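You operate a simulated robot arm through the tools that you are given. There is no shell and no other tool. Be economical: measure what you need, move in short steps, check, and stop when the job is done.

The job below is to be done with a simulated robot arm. You get a single attempt, and the scene is never put back.

JOB
Put things in order on the front of the tall counter. At the end: the brown roll cake from the front of the tall counter stands on top of the brown mug; the orange jelly from the front of the tall counter stands where the brown roll cake stood; the white bun from the front of the tall counter stands where the orange jelly stood; the white marked cup from the front of the tall counter stands where the white bun stood; the blue sponge stands where the white marked cup stood; whatever was shut is shut again. Leave all else as you found it, and nothing knocked over.
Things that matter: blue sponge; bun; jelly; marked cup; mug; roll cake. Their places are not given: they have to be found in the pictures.

It is judged by the outcome, as a careful person would: the job done as asked, and still so three seconds after it is handed in. It fails if anything else is knocked over, pushed out of place, dropped, spilled or broken.

ROBOT AND FRAMES
A 7-joint arm with a two-finger parallel gripper, fixed in place. Base frame: the origin is at the foot of the arm, x ahead of it, y to its left, z up; the work surface is at about z = 820. Units: mm, degrees, N and s.
With the tool pointing down near the work surface it reaches from about 100 to 660 mm from the base axis. Its first joint turns from -66.0 to 66.0 degrees. Payload 1.57 kg.
The TCP is the grasp point between the finger pads, 30 mm short of the fingertips. In the tool frame z runs along the fingers and y along their closing line. Largest opening 80 mm; finger width 17, thickness 12; the body of the gripper, 40 by 82 mm, starts 80 mm behind the TCP.
Orientation is that of the tool frame in the base frame, as a unit quaternion [x, y, z, w]. With the fingers straight down and closing along the base's y, the tool's x points along the base's -x, its y along +y and its z along -z.

CONTROLS
- The arm moves only by the tool jog_arm. Its argument "plan" is a list of rows, each an object (a shift or turn left out is 0, a gripper value left out holds the last) with "delta_pos": the shift along the tool's x, y, z in mm, a list of three; "turn": the turn, a rotation vector about the tool's x, y, z in degrees, a list of three. In form: [{"delta_pos": [tx, ty, tz], "turn": [rx, ry, rz]}, ...]. A call has 1 to 12 rows; each row is the pose to reach, as a shift and turn from the pose commanded when the call began, along the tool's axes at that moment. "hand" is the opening, from 0 (shut) to 1 (fully open), set as the call begins (left out, the last holds). A row lasts 0.2 s, in which the tool goes at most 50 mm and 8.6 degrees; a call with a longer step from one row to the next is refused whole, and so is a gripper value outside its range. Where a pose cannot be reached the arm comes as near as it can. A force on the tool above 40 N (or 10 N above the force at the start of the call, whichever is more), or a blocked arm, ends the call early, and 0.2 s more pass. Each finger travels about 72 mm/s and halts on what it meets, pressing with about 42 N; the grip force reading is that of the motor and also rises with nothing between the fingers. The clock runs only during rows and for 0.2 s after the last one: add rows that repeat a pose to give the fingers time. The reply holds the time, the measured pose of the TCP, the force on the tool along the base axes, the opening and the grip force, in the units named above and with some noise, with the torque about the TCP (base axes, N m) and any sound that the robot's microphone picked up, and new pictures: "pictures" is both (left out), scene, wrist or none.
- Cameras (640 x 400 px; columns grow to the right, rows downward): "scene" is fixed at [61.3, 457.8, 1399.1]; the picture's right is [-0.52, -0.85, 0.00], its down [-0.69, 0.42, -0.60] and it looks along [0.51, -0.31, -0.80] (base axes); focal length 368 px, centre (320, 200). "wrist" rides on the gripper at [72, -7, -122] in the tool frame; the picture's right is [0.09, 1.00, 0.00], its down [-0.84, 0.08, -0.54] and it looks along [-0.54, 0.05, 0.84] (tool axes); focal length 238 px, centre (320, 200).
- point_at(camera, pixels): for up to 12 pixels [column, row] of the newest picture of that camera ("zoom" is the newest enlarged one), the place [x, y, z] in the base frame of the surface seen there, good to about 3 mm. The clock stands still meanwhile.
- inspect(camera, box): a new picture of the part [left, top, right, bottom] of that camera's present view, enlarged. The clock stands still meanwhile.
- finish_job(): hands the job in; it is judged then, once.

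Go step by step. Measure first, check grasps and placings, and put right what went wrong. The budget is 80 turns and 200 pictures, counting those below and the enlarged ones. Unless the task says otherwise, let go and move clear before handing in.

The tools are called after ">>>" as name(argument=value, ...) on one line, values as JSON. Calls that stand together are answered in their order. jog_arm: Moves the arm, as the interface text tells. Its arguments: {"type":"object","properties":{"plan":{"type":"array"},"hand":{"type":"number"},"pictures":{"type":"string","enum":["both","scene","wrist","none"]}},"required":["plan"]} The other tools are called the same way: point_at (camera, pixels) gives the place of the surface under pixels of a picture; inspect (camera, box) takes an enlarged picture of a part of a camera's view; finish_job () hands the job in.

At the start:

```text
clock: 0.0
position: [253.9, 279.9, 1084.3]
tcp_rot: [0.0, 1.0, 0.0, 0.0]
contact_force: [0.4, 0.1, -0.3]
wrist_torque: [-0.02, 0.02, 0.0]
grip_width: 79.9
grip_force: 0.0
```

scene: 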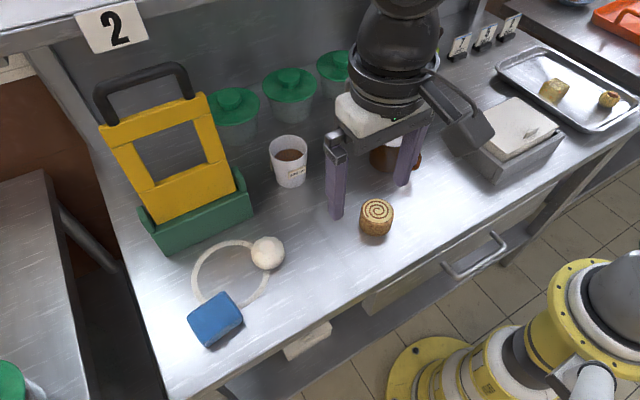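
wrist: 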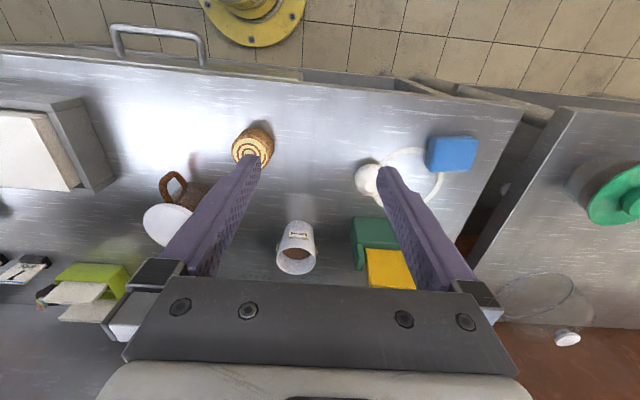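

The gripper hides part of the counter around (385,150) in the scene picture, and I can't see the orange jelly yet. I'll enlarge both views before moving.

>>> inspect(camera="wrist", box=[0, 80, 320, 330])

>>> inspect(camera="scene", box=[440, 20, 640, 200])

>>> inspect(camera="scene", box=[160, 60, 480, 360])

```text
1.60 times, centred on (160, 205) of wrist
```

zoom: 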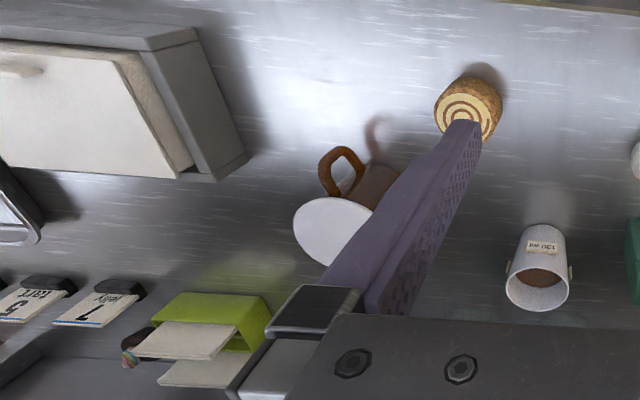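

```text
2.22 times, centred on (540, 110) of scene
```

zoom: 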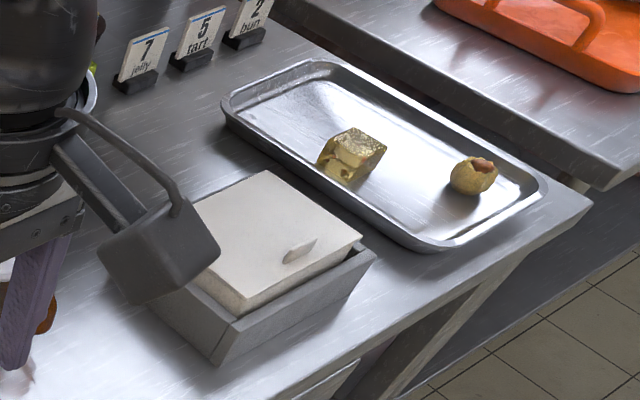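

```text
1.33 times, centred on (320, 210) of scene
```

zoom: 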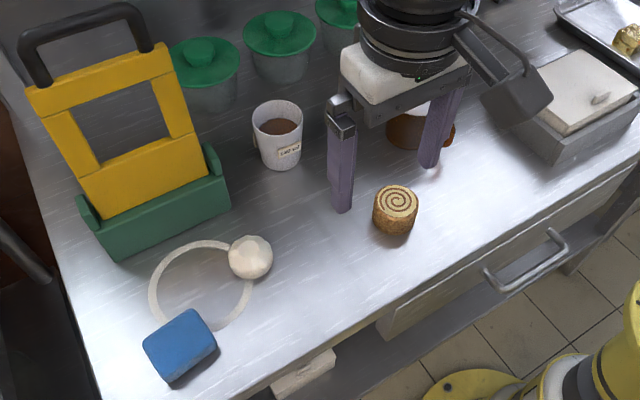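

The counter holds the cup, bun, roll cake, sponge, a lidded box (545,135), and a mug that the gripper partly hides. I'll measure some places and move aside for a clear view.

>>> point_at(camera="scene", pixels=[[377, 207], [377, 235], [267, 245], [216, 315], [290, 155], [290, 187], [530, 135], [545, 165], [498, 178], [475, 262], [555, 90], [305, 345]])

>>> jog_arm(plan=[{"delta_pos": [20, -50, 0]}, {"delta_pos": [40, -100, 0]}, {"delta_pos": [50, -150, 0]}, {"delta_pos": [50, -200, 0]}, {"delta_pos": [50, -250, 0]}, {"delta_pos": [50, -300, 0]}, {"delta_pos": [50, -300, 0]}])

```text
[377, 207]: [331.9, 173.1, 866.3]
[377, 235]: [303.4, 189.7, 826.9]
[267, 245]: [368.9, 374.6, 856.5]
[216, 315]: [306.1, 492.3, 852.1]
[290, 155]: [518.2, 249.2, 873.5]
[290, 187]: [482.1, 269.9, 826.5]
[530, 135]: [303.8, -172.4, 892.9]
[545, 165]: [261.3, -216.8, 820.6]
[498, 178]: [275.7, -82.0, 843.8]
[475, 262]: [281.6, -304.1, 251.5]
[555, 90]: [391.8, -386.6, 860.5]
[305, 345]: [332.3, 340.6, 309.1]
```

```text
refused: row 1 steps farther than a row can; nothing moved
```

>>> jog_arm(plan=[{"delta_pos": [10, -45, 0]}, {"delta_pos": [20, -90, 0]}, {"delta_pos": [30, -135, 0]}, {"delta_pos": [40, -180, 0]}, {"delta_pos": [50, -225, 0]}, {"delta_pos": [50, -270, 0]}, {"delta_pos": [50, -310, 0]}, {"delta_pos": [50, -310, 0]}])

```text
clock: 1.8
position: [203.8, -31.2, 1083.5]
tcp_rot: [0.0, 1.0, 0.0, 0.0]
contact_force: [0.2, -0.4, 0.0]
wrist_torque: [0.0, 0.01, -0.03]
grip_width: 80.0
grip_force: 0.1
```

scene: 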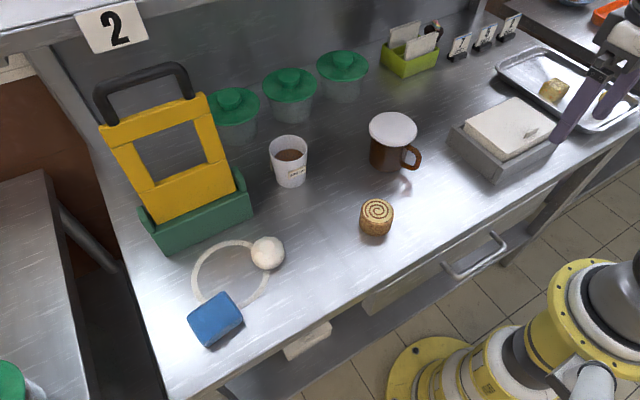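
wrist: 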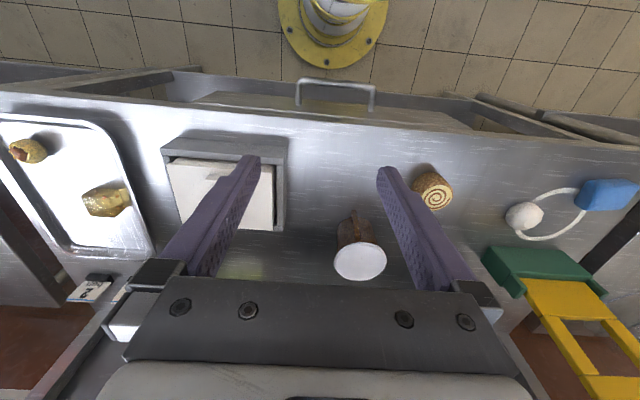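

Now the mug with its white lid (393,130) and the box (510,135) are clear of the gripper. I'll enlarge both to see how the box lid works.

>>> inspect(camera="scene", box=[430, 80, 590, 190])

>>> inspect(camera="wrist", box=[130, 100, 330, 250])

>>> inspect(camera="scene", box=[340, 90, 460, 250])

>>> inspect(camera="scene", box=[160, 120, 330, 360])

```text
3.64 times, centred on (510, 135) of scene
```

zoom: 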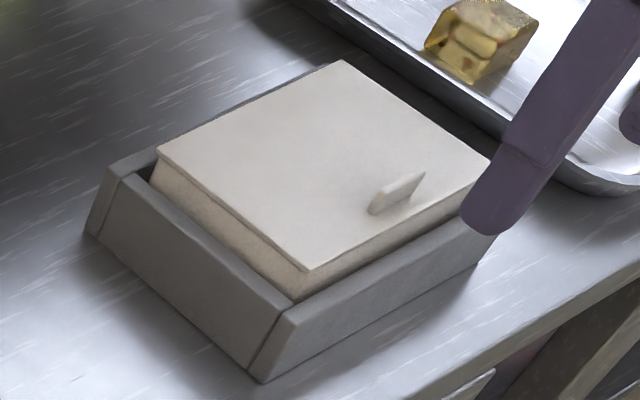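

```text
2.67 times, centred on (230, 175) of wrist
```

zoom: 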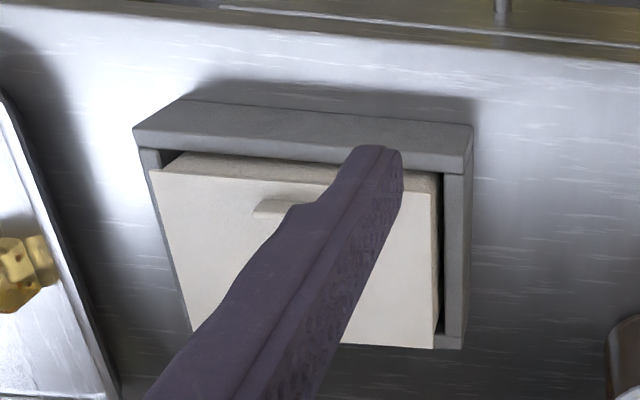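

```text
2.50 times, centred on (400, 170) of scene
```

zoom: 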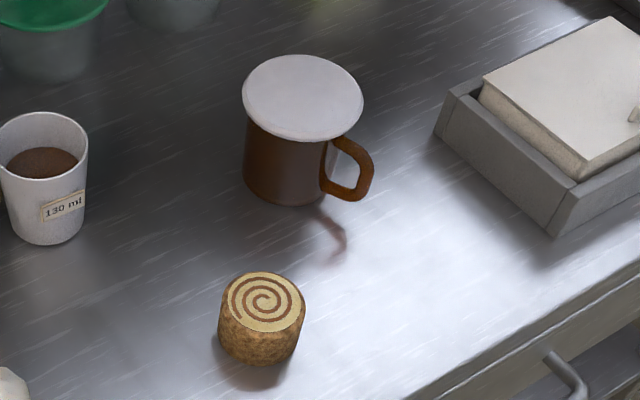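

```text
1.67 times, centred on (245, 240) of scene
```

zoom: 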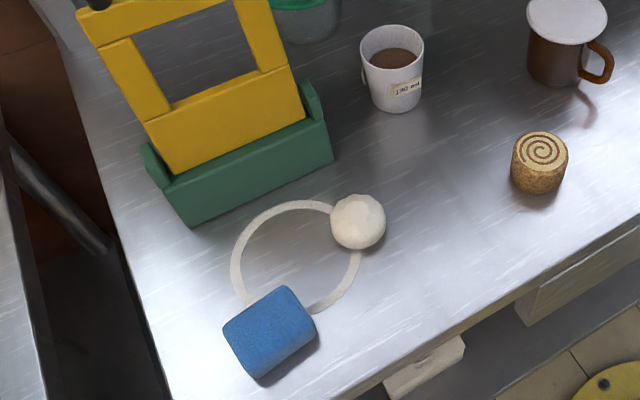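

The box is a cream block or lid with a small tab on top, sitting in a gray tray. I'll measure the lid corners, the tab, the tray walls and the mug.

>>> point_at(camera="scene", pixels=[[468, 121], [516, 98], [554, 124], [505, 152], [531, 132], [525, 136], [537, 130], [500, 168], [452, 129], [484, 139], [503, 160], [463, 127]])

>>> point_at(camera="scene", pixels=[[370, 128], [393, 114], [416, 132], [393, 145], [393, 129], [411, 156], [420, 160], [388, 165], [362, 212], [377, 200], [391, 212], [377, 217]])

>>> point_at(camera="scene", pixels=[[251, 252], [268, 238], [284, 252], [268, 267], [190, 320], [222, 293], [241, 315], [207, 345], [270, 146], [289, 137], [306, 146], [290, 186]])

```text
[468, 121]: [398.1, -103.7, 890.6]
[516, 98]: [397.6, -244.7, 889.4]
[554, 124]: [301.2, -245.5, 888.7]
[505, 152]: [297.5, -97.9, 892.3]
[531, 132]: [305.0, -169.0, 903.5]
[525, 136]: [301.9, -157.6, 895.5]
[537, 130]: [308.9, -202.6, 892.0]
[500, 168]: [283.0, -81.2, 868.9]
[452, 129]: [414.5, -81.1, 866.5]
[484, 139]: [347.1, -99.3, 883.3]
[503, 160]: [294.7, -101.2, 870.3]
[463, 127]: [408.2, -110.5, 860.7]
```

```text
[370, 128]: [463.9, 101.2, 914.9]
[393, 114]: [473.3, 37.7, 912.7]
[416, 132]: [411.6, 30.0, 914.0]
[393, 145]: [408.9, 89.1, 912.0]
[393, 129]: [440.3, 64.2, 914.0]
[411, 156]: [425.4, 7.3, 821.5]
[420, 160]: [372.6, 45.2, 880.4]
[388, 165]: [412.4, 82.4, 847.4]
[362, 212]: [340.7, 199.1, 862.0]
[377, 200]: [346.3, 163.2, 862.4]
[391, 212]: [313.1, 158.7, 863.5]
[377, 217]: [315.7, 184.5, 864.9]
```

```text
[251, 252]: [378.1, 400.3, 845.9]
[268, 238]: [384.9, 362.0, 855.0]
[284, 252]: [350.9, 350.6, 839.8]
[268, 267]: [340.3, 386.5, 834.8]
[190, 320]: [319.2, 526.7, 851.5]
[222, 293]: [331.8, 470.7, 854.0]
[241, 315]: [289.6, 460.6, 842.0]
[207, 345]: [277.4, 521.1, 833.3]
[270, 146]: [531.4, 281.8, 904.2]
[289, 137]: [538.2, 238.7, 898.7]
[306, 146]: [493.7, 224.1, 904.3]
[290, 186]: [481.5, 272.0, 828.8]
```

The lid top is at z≈891 and spans x 297–398 and y −246 to −98. The tab is near (305,−172) and runs along y, so I'll move over it and turn the gripper 90° to close along x.

>>> jog_arm(plan=[{"delta_pos": [-10, -14, 0], "turn": [0, 0, 8.5]}, {"delta_pos": [-20, -28, 0], "turn": [0, 0, 17]}, {"delta_pos": [-30, -42, 10], "turn": [0, 0, 25.5]}, {"delta_pos": [-40, -56, 20], "turn": [0, 0, 34]}, {"delta_pos": [-50, -70, 30], "turn": [0, 0, 42.5]}, {"delta_pos": [-60, -84, 40], "turn": [0, 0, 51]}, {"delta_pos": [-70, -98, 50], "turn": [0, 0, 59.5]}, {"delta_pos": [-80, -112, 60], "turn": [0, 0, 68]}, {"delta_pos": [-90, -126, 70], "turn": [0, 0, 76.5]}, {"delta_pos": [-101, -142, 80], "turn": [0, 0, 85]}, {"delta_pos": [-101, -142, 80], "turn": [0, 0, 90]}, {"delta_pos": [-101, -142, 80], "turn": [0, 0, 90]}])

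```text
clock: 4.4
position: [305.0, -171.8, 1003.3]
tcp_rot: [0.708, 0.707, 0.0, 0.0]
contact_force: [-0.7, 0.3, 0.6]
wrist_torque: [-0.04, 0.03, 0.01]
grip_width: 80.1
grip_force: 0.0
```

scene: 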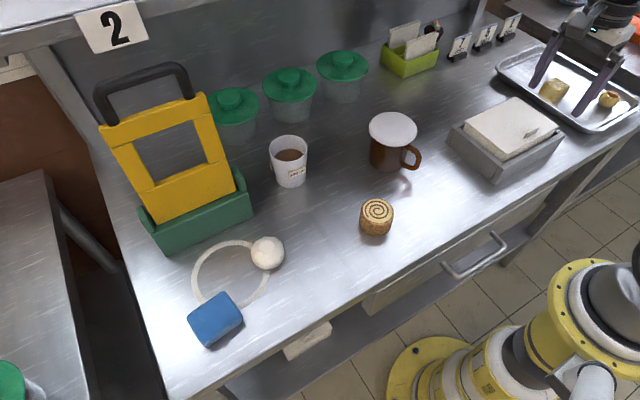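
wrist: 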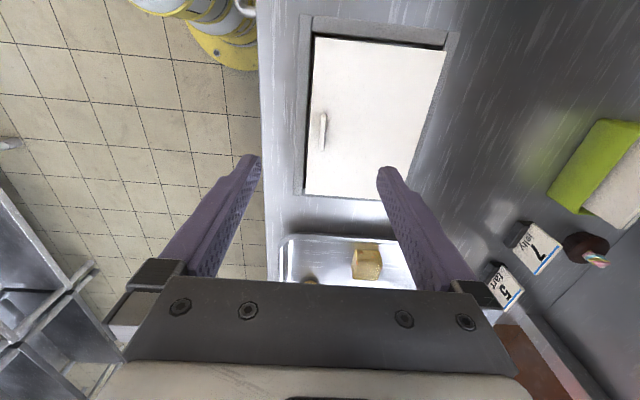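

The gripper is over the box, with the tab at wrist pixel (323,130). I'll enlarge it and measure.

>>> inspect(camera="wrist", box=[280, 10, 460, 210])

>>> point_at(camera="wrist", pixels=[[322, 114], [323, 122], [322, 130], [321, 148], [325, 130], [319, 130], [314, 40], [444, 52], [425, 198], [308, 192], [300, 130], [380, 120]])

```text
2.00 times, centred on (370, 110) of wrist
```

zoom: 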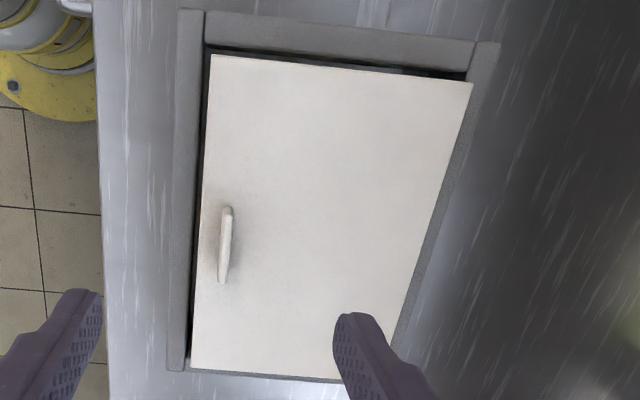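

```text
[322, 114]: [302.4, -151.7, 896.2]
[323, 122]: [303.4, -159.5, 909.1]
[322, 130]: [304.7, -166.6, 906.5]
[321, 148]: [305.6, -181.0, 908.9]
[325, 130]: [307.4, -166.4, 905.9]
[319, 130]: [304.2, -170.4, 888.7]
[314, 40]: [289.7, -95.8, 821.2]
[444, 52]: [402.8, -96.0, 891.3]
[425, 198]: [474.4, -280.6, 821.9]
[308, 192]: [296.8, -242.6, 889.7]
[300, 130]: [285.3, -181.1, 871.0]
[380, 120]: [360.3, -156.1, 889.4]
```

The tab is at x≈305, y −152 to −186, with its top at z≈908. I'll half close the fingers and come down around it.

>>> jog_arm(plan=[{"delta_pos": [2, 0, 20]}, {"delta_pos": [2, 0, 45]}, {"delta_pos": [2, 0, 62]}, {"delta_pos": [2, 0, 72]}, {"delta_pos": [2, 0, 77]}, {"delta_pos": [2, 0, 77]}], hand=0.3, pictures="wrist")

```text
clock: 5.8
position: [304.6, -170.5, 926.8]
tcp_rot: [0.707, 0.707, -0.001, 0.0]
contact_force: [0.1, 0.2, 0.3]
wrist_torque: [-0.01, 0.01, -0.04]
grip_width: 24.1
grip_force: 0.0
```

wrist: 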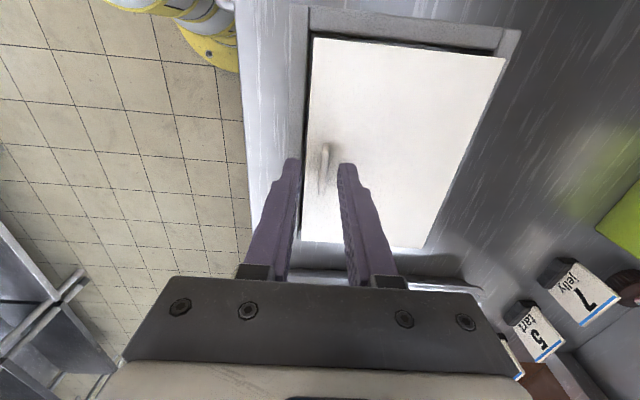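

The tab at (323,168) is between the fingertips. I'll close on it and check the grip.

>>> jog_arm(plan=[{"delta_pos": [0, 0, 2]}, {"delta_pos": [0, 0, 2]}, {"delta_pos": [0, 0, 2]}], hand=0, pictures="wrist")

```text
clock: 6.6
position: [303.3, -169.5, 925.4]
tcp_rot: [0.707, 0.707, 0.001, 0.001]
contact_force: [1.5, 0.7, 3.6]
wrist_torque: [0.03, -0.16, 0.0]
grip_width: 4.1
grip_force: 24.9
```

wrist: 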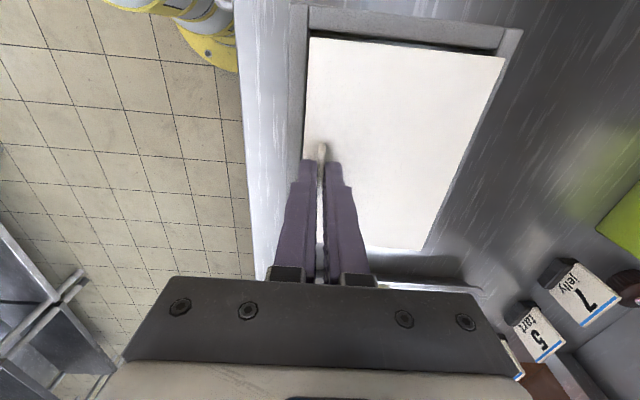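

The tab is held, with an opening of 4 mm. I'll lift slightly to learn whether the lid is hinged or loose.

>>> jog_arm(plan=[{"delta_pos": [0, 0, -3]}, {"delta_pos": [0, 0, -6]}, {"delta_pos": [0, 0, -10]}, {"delta_pos": [0, 0, -15]}, {"delta_pos": [0, 0, -15]}])

```text
clock: 7.8
position: [303.6, -169.5, 940.5]
tcp_rot: [0.707, 0.707, 0.0, 0.0]
contact_force: [0.0, -0.4, -1.2]
wrist_torque: [0.0, 0.06, 0.01]
grip_width: 3.7
grip_force: 24.7
```

scene: 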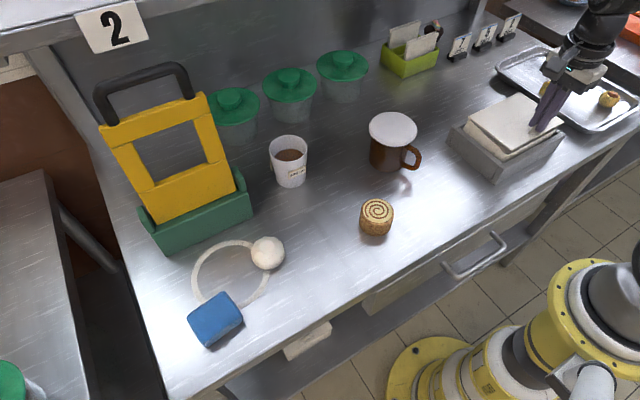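
wrist: 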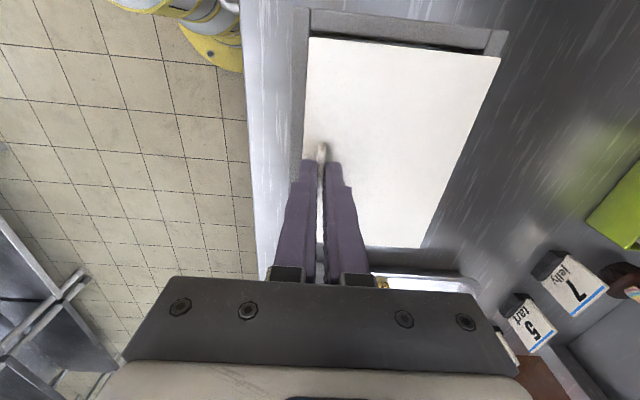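

>>> inspect(camera="scene", box=[440, 70, 580, 190])

>>> point_at(camera="scene", pixels=[[470, 119], [510, 98], [505, 148], [485, 130], [490, 145]])

```text
3.33 times, centred on (510, 130) of scene
```

zoom: 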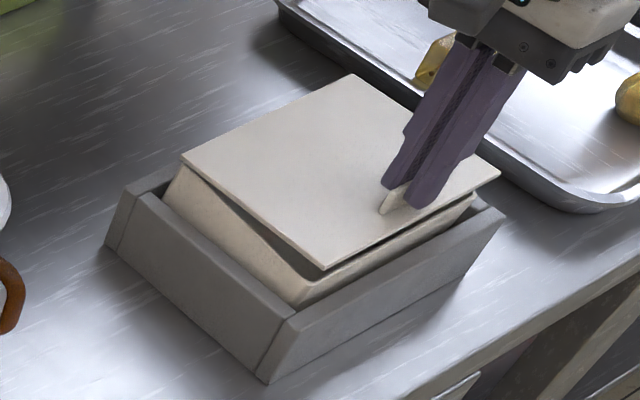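

```text
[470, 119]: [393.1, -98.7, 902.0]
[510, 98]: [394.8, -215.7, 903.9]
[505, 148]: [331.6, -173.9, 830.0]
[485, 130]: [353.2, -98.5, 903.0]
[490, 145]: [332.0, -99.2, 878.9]
```

Points on the back edge now read z≈903, up from 891, so the lid seems to be a loose one that lifts flat. I'll lift further and check again.

>>> jog_arm(plan=[{"delta_pos": [0, 0, -8]}, {"delta_pos": [0, 0, -18]}, {"delta_pos": [0, 0, -30]}, {"delta_pos": [0, 0, -30]}], pictures="scene")

>>> inspect(camera="scene", box=[440, 60, 580, 190])

```text
clock: 8.8
position: [304.3, -169.2, 970.9]
tcp_rot: [0.707, 0.707, -0.001, -0.001]
contact_force: [-0.1, 0.2, -0.7]
wrist_torque: [-0.01, 0.09, 0.01]
grip_width: 3.9
grip_force: 24.5
```

scene: 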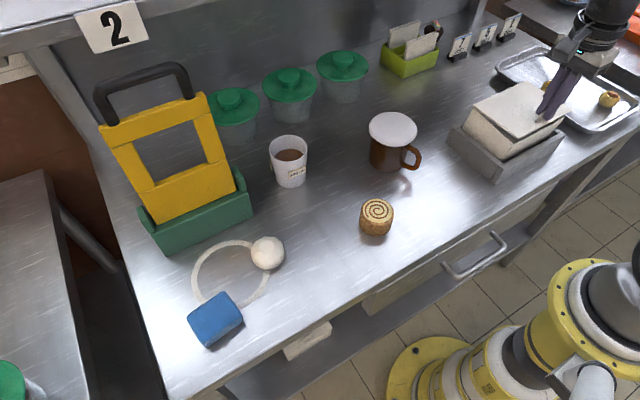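

```text
3.08 times, centred on (510, 125) of scene
```

zoom: 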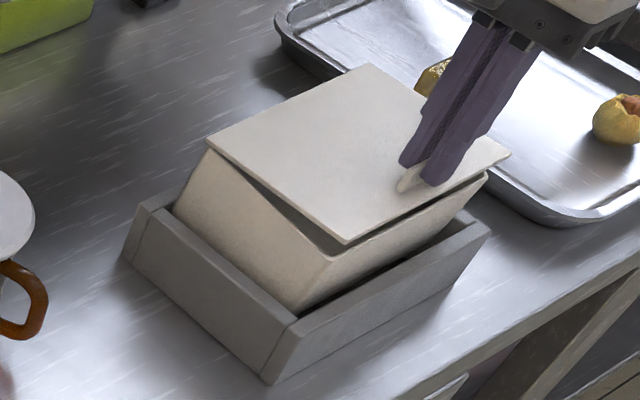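

The lid is hinged at the back, and the whole cream box came up with it out of the gray tray. I'll lower it straight back down and then let the lid swing about its hinge instead.

>>> jog_arm(plan=[{"delta_pos": [0, 0, 15]}, {"delta_pos": [0, 0, 30]}, {"delta_pos": [0, 0, 38]}, {"delta_pos": [0, 0, 42]}, {"delta_pos": [0, 0, 45]}, {"delta_pos": [0, 0, 45]}])

>>> inspect(camera="scene", box=[440, 60, 580, 190])

```text
clock: 10.2
position: [304.5, -170.7, 925.1]
tcp_rot: [0.707, 0.707, 0.0, -0.001]
contact_force: [-1.9, -0.1, 5.1]
wrist_torque: [-0.03, -0.03, -0.04]
grip_width: 3.7
grip_force: 24.6
```

scene: 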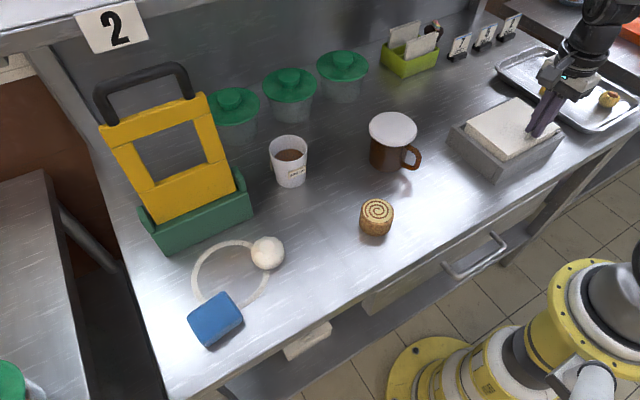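
wrist: 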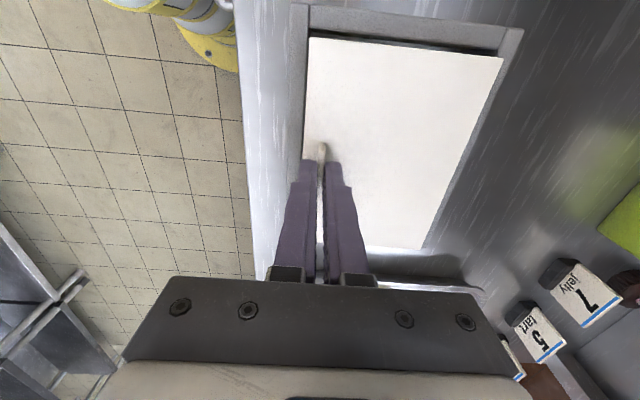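

```text
3.08 times, centred on (510, 125) of scene
```

zoom: 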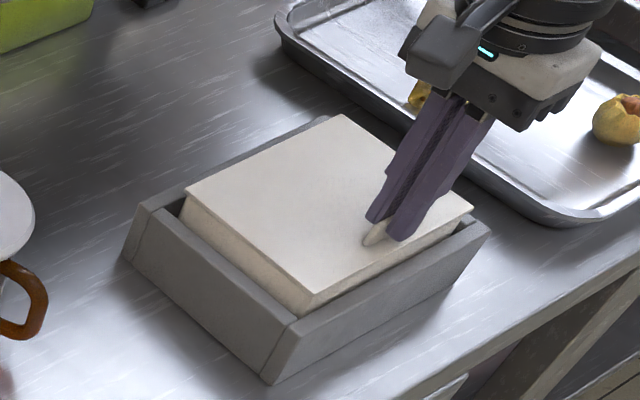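

The box is seated again. I'll let go, rise, turn back 90° and pinch the tab by its ends, so that it can pivot between the pads as the lid swings.

>>> jog_arm(plan=[{"delta_pos": [0, 0, 0]}, {"delta_pos": [0, 0, -20]}, {"delta_pos": [0, 0, -40]}], hand=0.3, pictures="none")

>>> jog_arm(plan=[{"turn": [0, 0, -8.2]}, {"turn": [0, 0, -16.4]}, {"turn": [0, 0, -24.6]}, {"turn": [0, 0, -32.8]}, {"turn": [0, 0, -41]}, {"turn": [0, 0, -49.2]}, {"turn": [0, 0, -57.4]}, {"turn": [0, 0, -65.6]}, {"turn": [0, 0, -73.8]}, {"turn": [0, 0, -82]}, {"turn": [0, 0, -90]}, {"turn": [0, 0, -90]}], hand=0.75)

```text
clock: 11.0
position: [304.1, -170.6, 965.4]
tcp_rot: [0.707, 0.707, 0.0, 0.001]
contact_force: [0.0, 0.6, -0.1]
wrist_torque: [-0.02, -0.01, 0.0]
grip_width: 23.9
grip_force: 0.1
```

```text
clock: 13.6
position: [304.7, -170.5, 965.1]
tcp_rot: [-0.001, 1.0, 0.0, -0.001]
contact_force: [-0.6, -0.5, -0.3]
wrist_torque: [-0.03, -0.03, -0.03]
grip_width: 59.8
grip_force: 0.1
```

scene: 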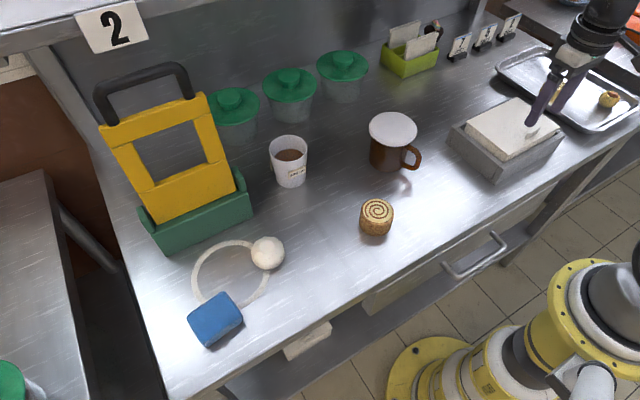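
wrist: 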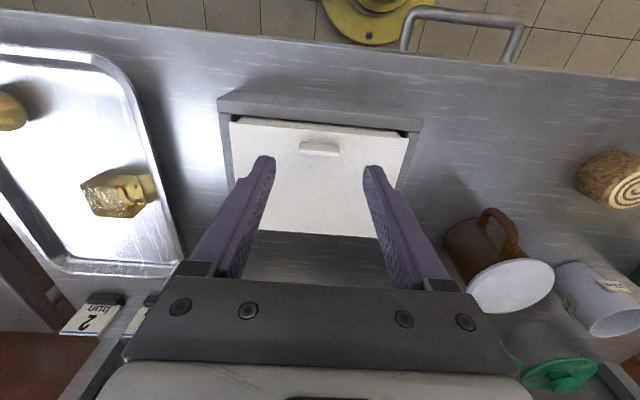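

>>> point_at(camera="wrist", pixels=[[302, 146], [320, 146], [337, 148], [301, 153], [320, 153], [337, 155], [320, 143], [320, 130], [320, 232], [250, 228]])

>>> inspect(camera="wrist", box=[260, 110, 380, 190])

```text
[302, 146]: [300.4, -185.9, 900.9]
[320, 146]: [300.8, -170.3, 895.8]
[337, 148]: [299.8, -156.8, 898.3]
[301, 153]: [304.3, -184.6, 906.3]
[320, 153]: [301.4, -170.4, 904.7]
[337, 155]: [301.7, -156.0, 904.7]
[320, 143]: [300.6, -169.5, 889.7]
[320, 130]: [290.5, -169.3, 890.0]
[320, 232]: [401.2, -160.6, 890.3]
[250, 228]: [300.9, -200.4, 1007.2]
```

```text
5.00 times, centred on (320, 150) of wrist
```

zoom: 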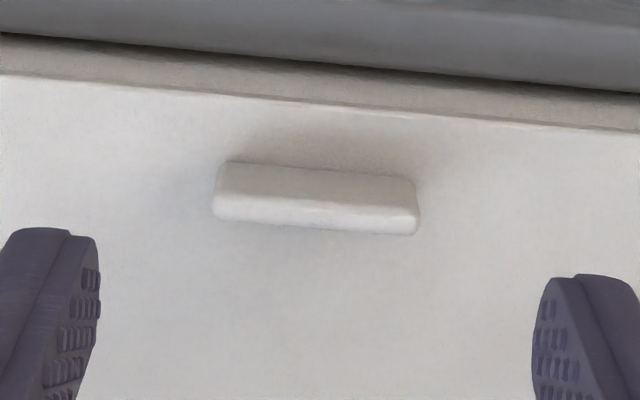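

The tab is at x≈302, y −187 to −155. I'll come down and pinch its ends.

>>> jog_arm(plan=[{"delta_pos": [2, 0, 15]}, {"delta_pos": [2, 0, 28]}, {"delta_pos": [2, 0, 38]}, {"delta_pos": [2, 0, 38]}], pictures="none")

>>> jog_arm(plan=[{"delta_pos": [0, 0, 0]}, {"delta_pos": [0, 0, 0]}, {"delta_pos": [0, 0, 0]}], hand=0.3)

```text
clock: 14.6
position: [302.2, -169.2, 926.7]
tcp_rot: [0.0, 1.0, 0.0, -0.001]
contact_force: [0.1, -0.5, -0.2]
wrist_torque: [0.01, 0.0, 0.0]
grip_width: 60.1
grip_force: 0.0
```

```text
clock: 15.4
position: [303.5, -170.7, 926.0]
tcp_rot: [0.0, 1.0, 0.0, 0.001]
contact_force: [-0.3, 0.6, 0.2]
wrist_torque: [0.0, 0.04, -0.05]
grip_width: 32.7
grip_force: 40.8
```

scene: 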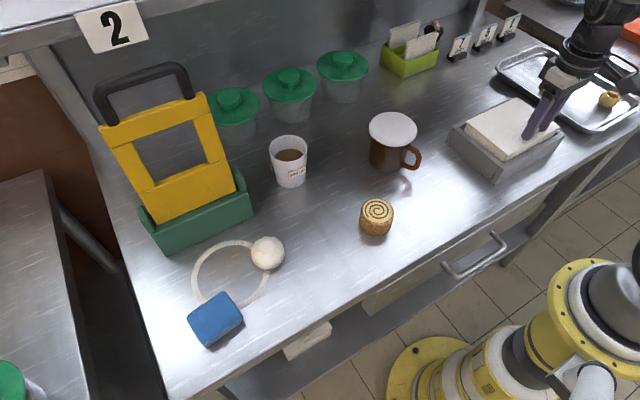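
wrist: 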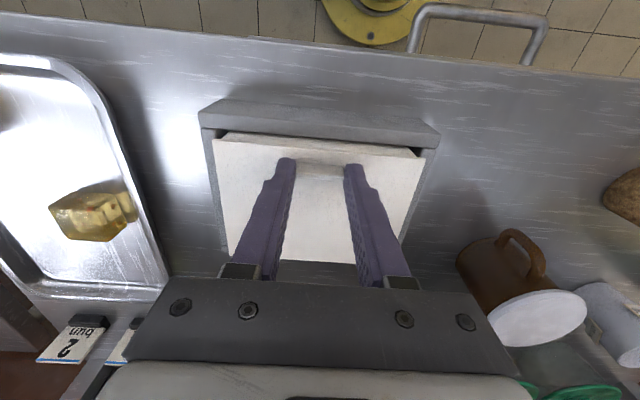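

The grip is firm on the tab ends, at 32.7 mm. I'll swing the lid about 30° along the hinge arc and check that the box stays seated.

>>> jog_arm(plan=[{"delta_pos": [-1.5, 0, -8.5]}, {"delta_pos": [-3.7, 0, -16.8]}, {"delta_pos": [-6.7, 0, -24.9]}, {"delta_pos": [-10.3, 0, -32.8]}, {"delta_pos": [-14.6, 0, -40.2]}, {"delta_pos": [-19.6, 0, -47.3]}, {"delta_pos": [-19.6, 0, -47.3]}])

>>> inspect(camera="scene", box=[440, 60, 580, 190])

```text
clock: 17.0
position: [320.2, -168.9, 973.2]
tcp_rot: [0.0, 1.0, 0.001, -0.002]
contact_force: [-13.3, 1.6, -2.8]
wrist_torque: [0.16, 1.49, 0.02]
grip_width: 32.5
grip_force: 41.1
```

scene: 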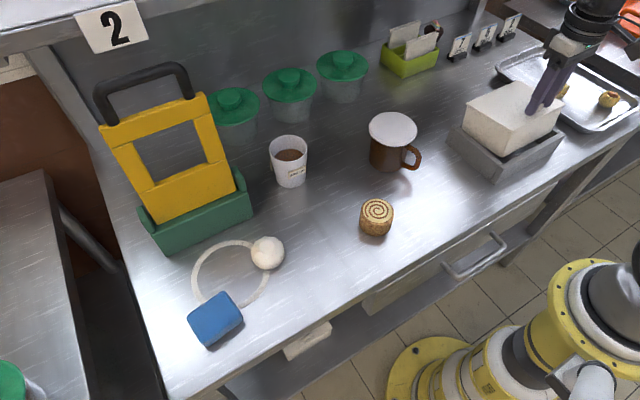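
wrist: 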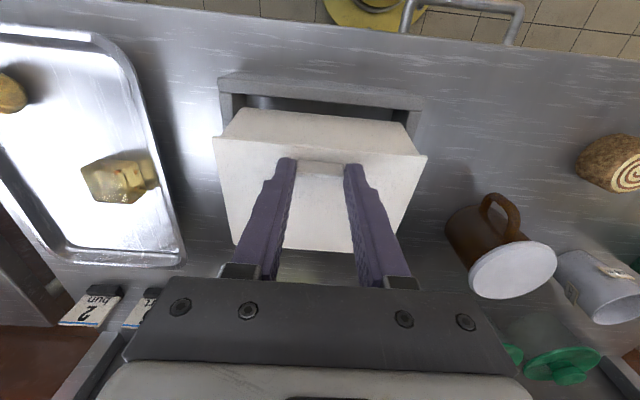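

```text
3.08 times, centred on (510, 125) of scene
```

zoom: 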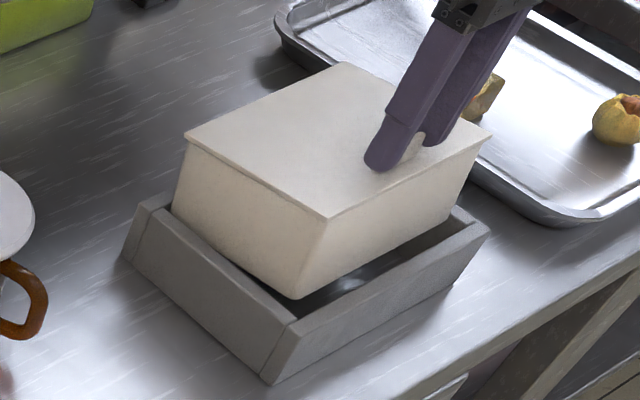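

This time the whole cream box tilted up with its lid still shut, and the tool is pushing 13 N in x. I'll look closer before going on.

>>> inspect(camera="wrist", box=[200, 60, 440, 210])

>>> point_at(camera="scene", pixels=[[468, 105], [515, 83], [512, 129], [500, 110], [498, 145], [505, 154], [480, 130], [468, 122], [516, 158], [525, 150]])

```text
2.67 times, centred on (320, 135) of wrist
```

zoom: 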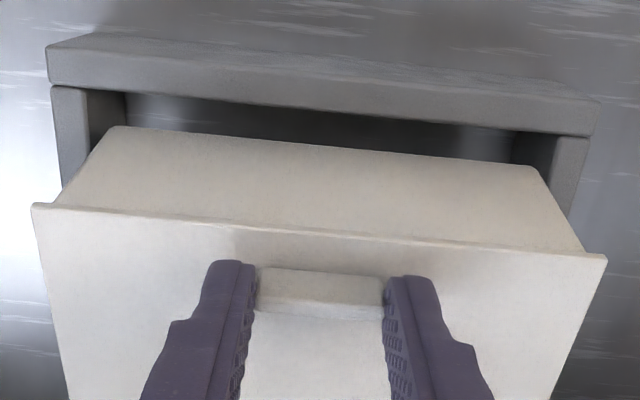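

```text
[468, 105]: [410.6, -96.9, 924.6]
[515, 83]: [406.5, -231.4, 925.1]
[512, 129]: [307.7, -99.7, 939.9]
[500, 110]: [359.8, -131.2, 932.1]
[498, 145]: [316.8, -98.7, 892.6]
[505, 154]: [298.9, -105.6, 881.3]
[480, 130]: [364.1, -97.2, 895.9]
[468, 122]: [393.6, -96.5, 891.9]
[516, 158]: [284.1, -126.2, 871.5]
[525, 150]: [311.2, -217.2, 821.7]
```

The back lid edge is at z≈925 and the front at 940. So the firm pinch kept the lid level, and my +x push jammed the box against the tray's back wall. I'll set it down along the reversed path, then turn the tool rigidly with the lid from a leaning start.

>>> jog_arm(plan=[{"delta_pos": [5, 0, 7.1]}, {"delta_pos": [9.3, 0, 14.5]}, {"delta_pos": [13, 0, 22.4]}, {"delta_pos": [16, 0, 30.5]}, {"delta_pos": [18.1, 0, 38.8]}, {"delta_pos": [19.6, 0, 45]}, {"delta_pos": [19.6, 0, 48]}, {"delta_pos": [19.6, 0, 48]}])

>>> inspect(camera="scene", box=[440, 60, 580, 190])

```text
clock: 18.8
position: [301.6, -171.2, 927.2]
tcp_rot: [0.0, 1.0, -0.001, 0.001]
contact_force: [0.6, -3.0, 13.2]
wrist_torque: [-0.11, -1.17, -0.11]
grip_width: 32.5
grip_force: 41.3
```

scene: 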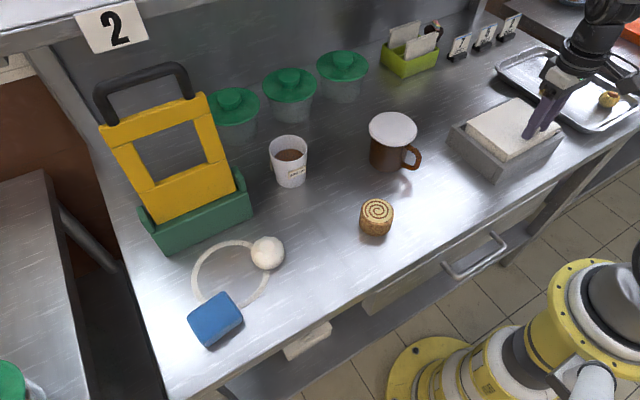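
wrist: 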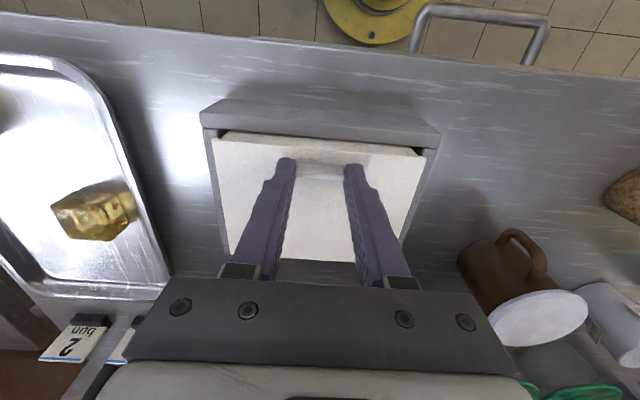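

```text
3.08 times, centred on (510, 125) of scene
```

zoom: 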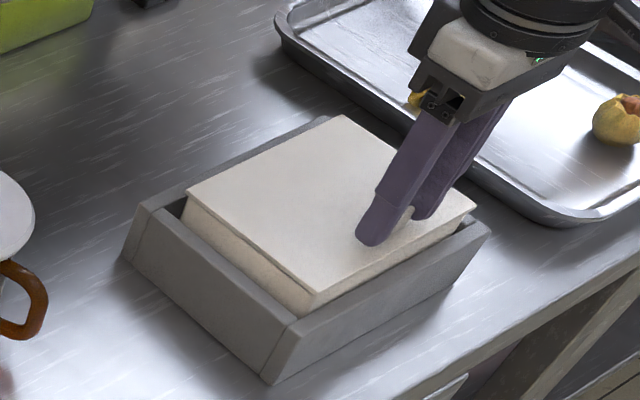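

The box is seated again. I'll let go, rise a little and lean the tool 50° so the gripper body comes toward the base, keeping the fingertips by the tab.

>>> jog_arm(plan=[{"delta_pos": [0, 0, 0]}, {"delta_pos": [0, 0, -15]}, {"delta_pos": [0, 0, -30]}], hand=0.6, pictures="none")

>>> jog_arm(plan=[{"delta_pos": [4, 0, 0], "turn": [0, -8.4, 0]}, {"delta_pos": [8, 0, 1], "turn": [0, -16.7, 0]}, {"delta_pos": [11, 0, 2], "turn": [0, -25, 0]}, {"delta_pos": [14, 0, 4], "turn": [0, -33.4, 0]}, {"delta_pos": [17, 0, 6], "turn": [0, -41.7, 0]}, {"delta_pos": [19.2, 0, 9], "turn": [0, -50, 0]}, {"delta_pos": [19.2, 0, 9], "turn": [0, -50, 0]}])

```text
clock: 19.6
position: [301.3, -170.1, 955.4]
tcp_rot: [0.0, 1.0, 0.0, 0.001]
contact_force: [-0.1, -0.3, -0.7]
wrist_torque: [-0.04, -0.01, -0.01]
grip_width: 48.1
grip_force: 0.0
```

```text
clock: 21.2
position: [282.2, -170.8, 947.3]
tcp_rot: [0.0, 0.906, -0.001, 0.423]
contact_force: [0.4, -0.3, -0.2]
wrist_torque: [0.02, -0.06, 0.01]
grip_width: 48.0
grip_force: 0.0
```

scene: 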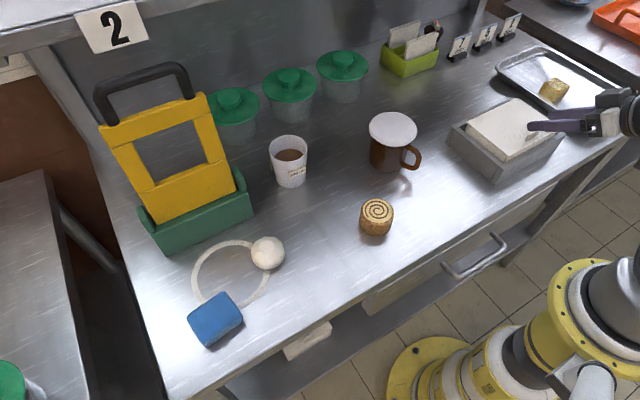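
wrist: 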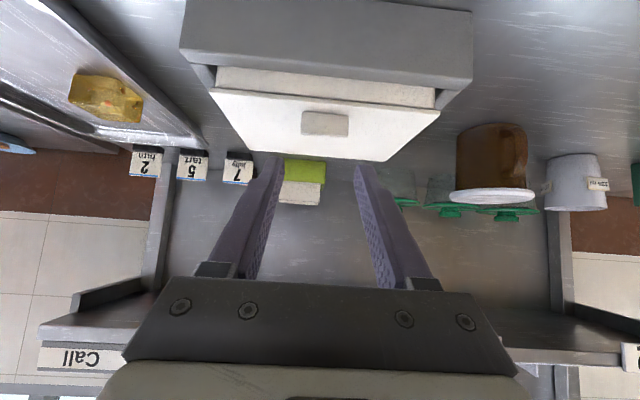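

The lean was reached and the tab shows at (325,122). I'll lower straight onto it and pinch.

>>> jog_arm(plan=[{"delta_pos": [7, 0, 6]}, {"delta_pos": [14, 0, 12]}, {"delta_pos": [20.8, 0, 18.8]}, {"delta_pos": [20.8, 0, 18.8]}], pictures="wrist")

>>> inspect(camera="scene", box=[440, 60, 600, 190])

```text
clock: 22.2
position: [285.4, -170.4, 920.3]
tcp_rot: [0.0, 0.906, -0.001, 0.423]
contact_force: [1.5, 0.3, -0.4]
wrist_torque: [0.02, 0.01, -0.01]
grip_width: 48.3
grip_force: 0.1
```

wrist: 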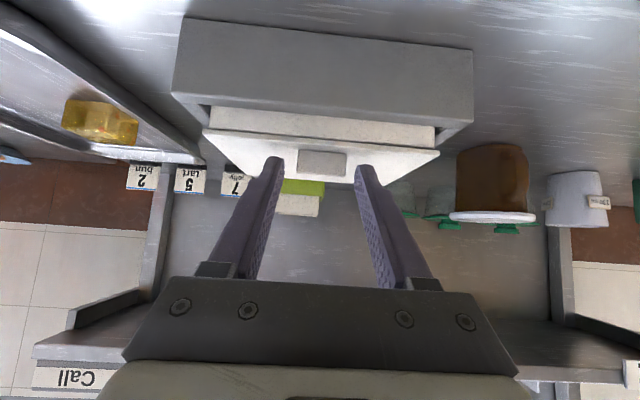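

```text
3.08 times, centred on (520, 125) of scene
```

zoom: 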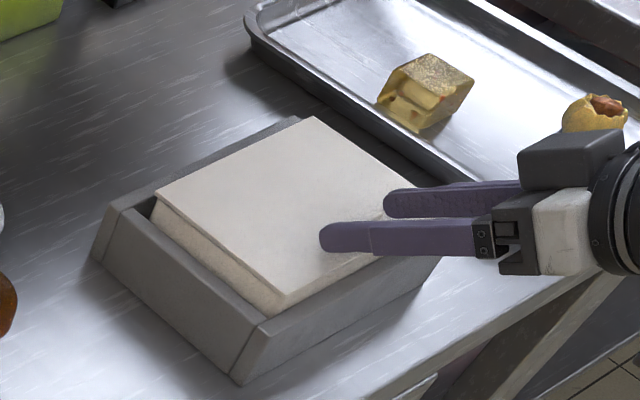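

The fingers are either side of the tab. I'll pinch it, then swing the first 24° about the hinge at (401, 888), turning the tool with the lid.

>>> jog_arm(plan=[{"delta_pos": [0, 0, 0]}, {"delta_pos": [0, 0, 0]}, {"delta_pos": [0, 0, 0]}], hand=0.3, pictures="none")

>>> jog_arm(plan=[{"delta_pos": [-7.9, 0, -3.2], "turn": [0, 4, 0]}, {"delta_pos": [-15.7, 0, -5.9], "turn": [0, 8, 0]}, {"delta_pos": [-24, 0, -8], "turn": [0, 12, 0]}, {"delta_pos": [-32, 0, -9.5], "turn": [0, 16, 0]}, {"delta_pos": [-40.4, 0, -10.4], "turn": [0, 20, 0]}, {"delta_pos": [-48.7, 0, -10.8], "turn": [0, 24, 0]}, {"delta_pos": [-48.7, 0, -10.8], "turn": [0, 24, 0]}])

>>> inspect(camera="scene", box=[440, 60, 600, 190])

```text
clock: 23.0
position: [284.0, -169.9, 919.3]
tcp_rot: [-0.001, 0.906, 0.0, 0.423]
contact_force: [-0.1, -0.6, 0.6]
wrist_torque: [-0.01, -0.08, 0.0]
grip_width: 32.7
grip_force: 41.1
```

```text
clock: 24.6
position: [307.7, -169.3, 964.9]
tcp_rot: [0.0, 0.974, -0.001, 0.225]
contact_force: [0.8, -1.0, 3.7]
wrist_torque: [-0.04, -0.45, 0.01]
grip_width: 32.7
grip_force: 41.1
```

scene: 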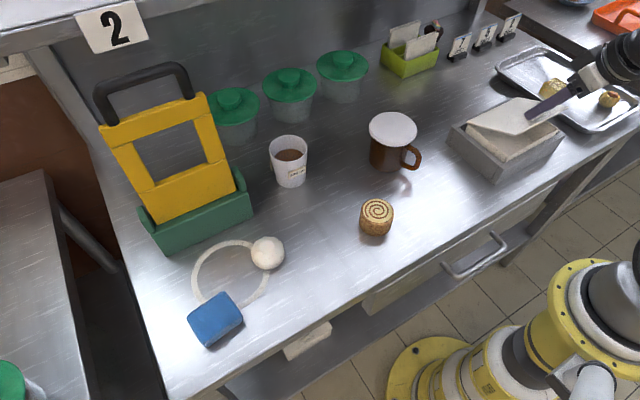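
wrist: 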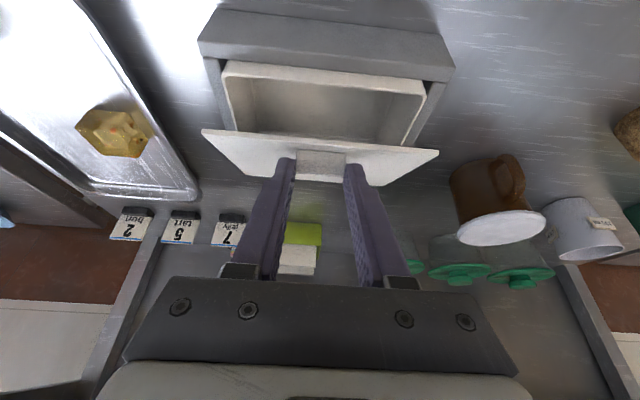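

```text
3.08 times, centred on (520, 125) of scene
```

zoom: 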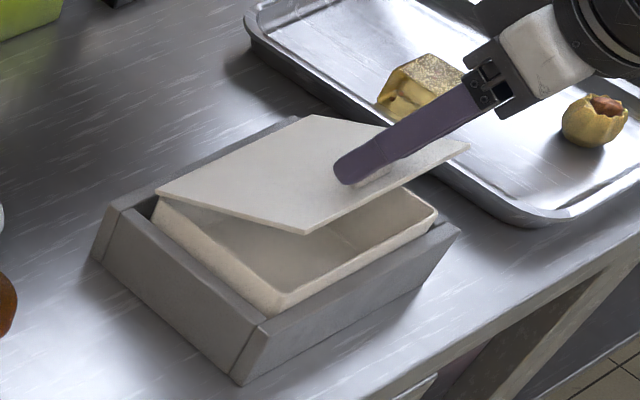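

The lid is opening properly and the box stays seated. I'll swing another 48°.

>>> jog_arm(plan=[{"delta_pos": [-7.9, 0, -3.2], "turn": [0, 4, 0]}, {"delta_pos": [-15.8, 0, -5.9], "turn": [0, 8, 0]}, {"delta_pos": [-32.2, 0, -9.6], "turn": [0, 16, 0]}, {"delta_pos": [-49.1, 0, -10.9], "turn": [0, 24, 0]}, {"delta_pos": [-65.9, 0, -9.9], "turn": [0, 32, 0]}, {"delta_pos": [-82.4, 0, -6.5], "turn": [0, 40, 0]}, {"delta_pos": [-98.3, 0, -0.9], "turn": [0, 48, 0]}, {"delta_pos": [-98.3, 0, -0.9], "turn": [0, 48, 0]}])

>>> inspect(camera="scene", box=[440, 60, 600, 190])

```text
clock: 26.4
position: [395.6, -170.0, 1007.7]
tcp_rot: [-0.001, 0.982, -0.002, -0.189]
contact_force: [9.7, -0.9, 1.6]
wrist_torque: [-0.19, -1.15, 0.05]
grip_width: 32.7
grip_force: 40.6
```

scene: 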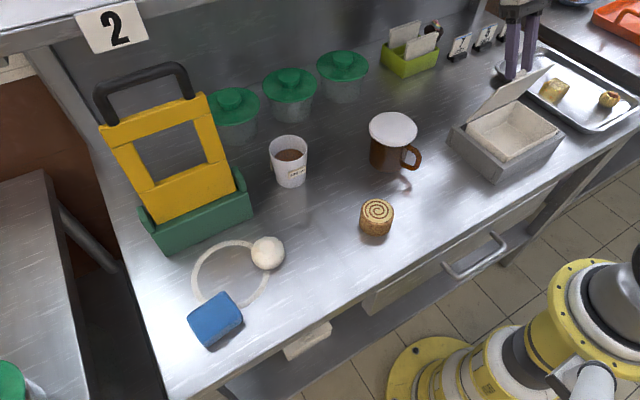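
wrist: 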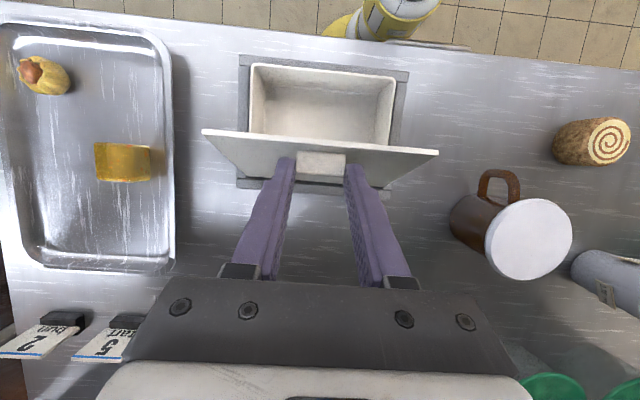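

```text
3.08 times, centred on (520, 125) of scene
```

zoom: 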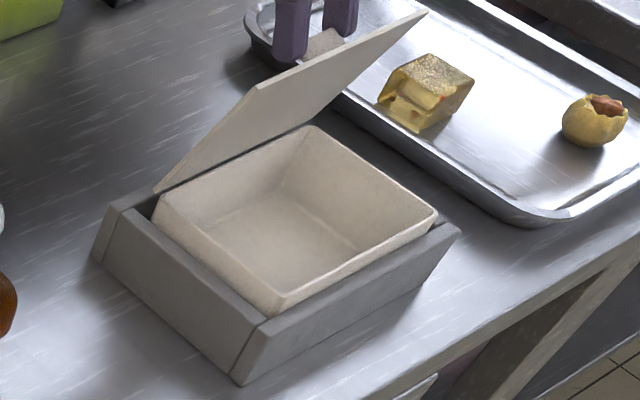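

The box is empty, so the jelly isn't there. I'll enlarge the tray items (120,160) and the drawer front before deciding.

>>> inspect(camera="wrist", box=[0, 30, 180, 200])

>>> inspect(camera="scene", box=[260, 220, 540, 390])

>>> inspect(camera="wrist", box=[220, 40, 420, 200])

```text
2.35 times, centred on (90, 115) of wrist
```

zoom: 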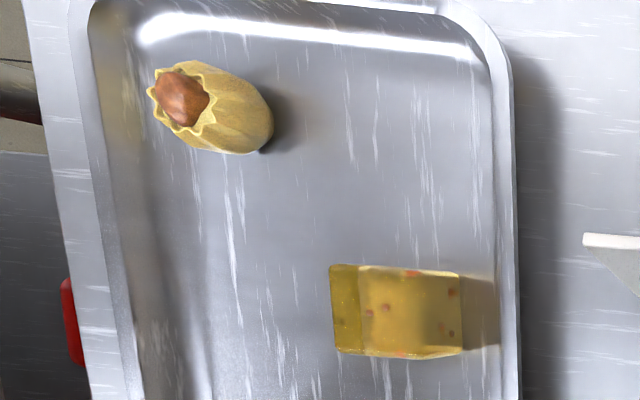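

```text
2.29 times, centred on (400, 305) of scene
```

zoom: 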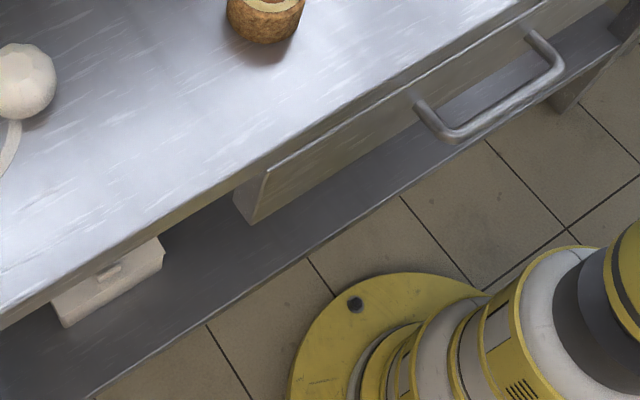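

```text
2.50 times, centred on (320, 120) of wrist
```

zoom: 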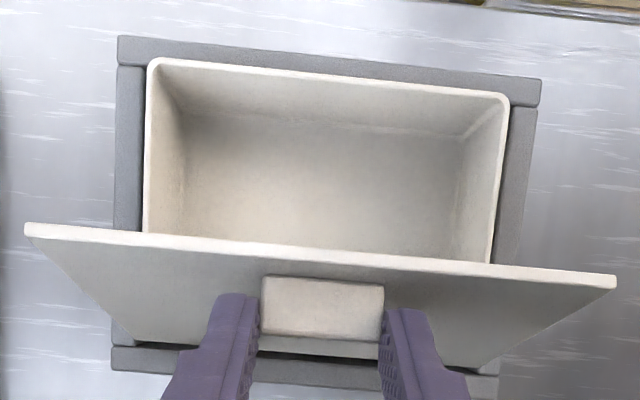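

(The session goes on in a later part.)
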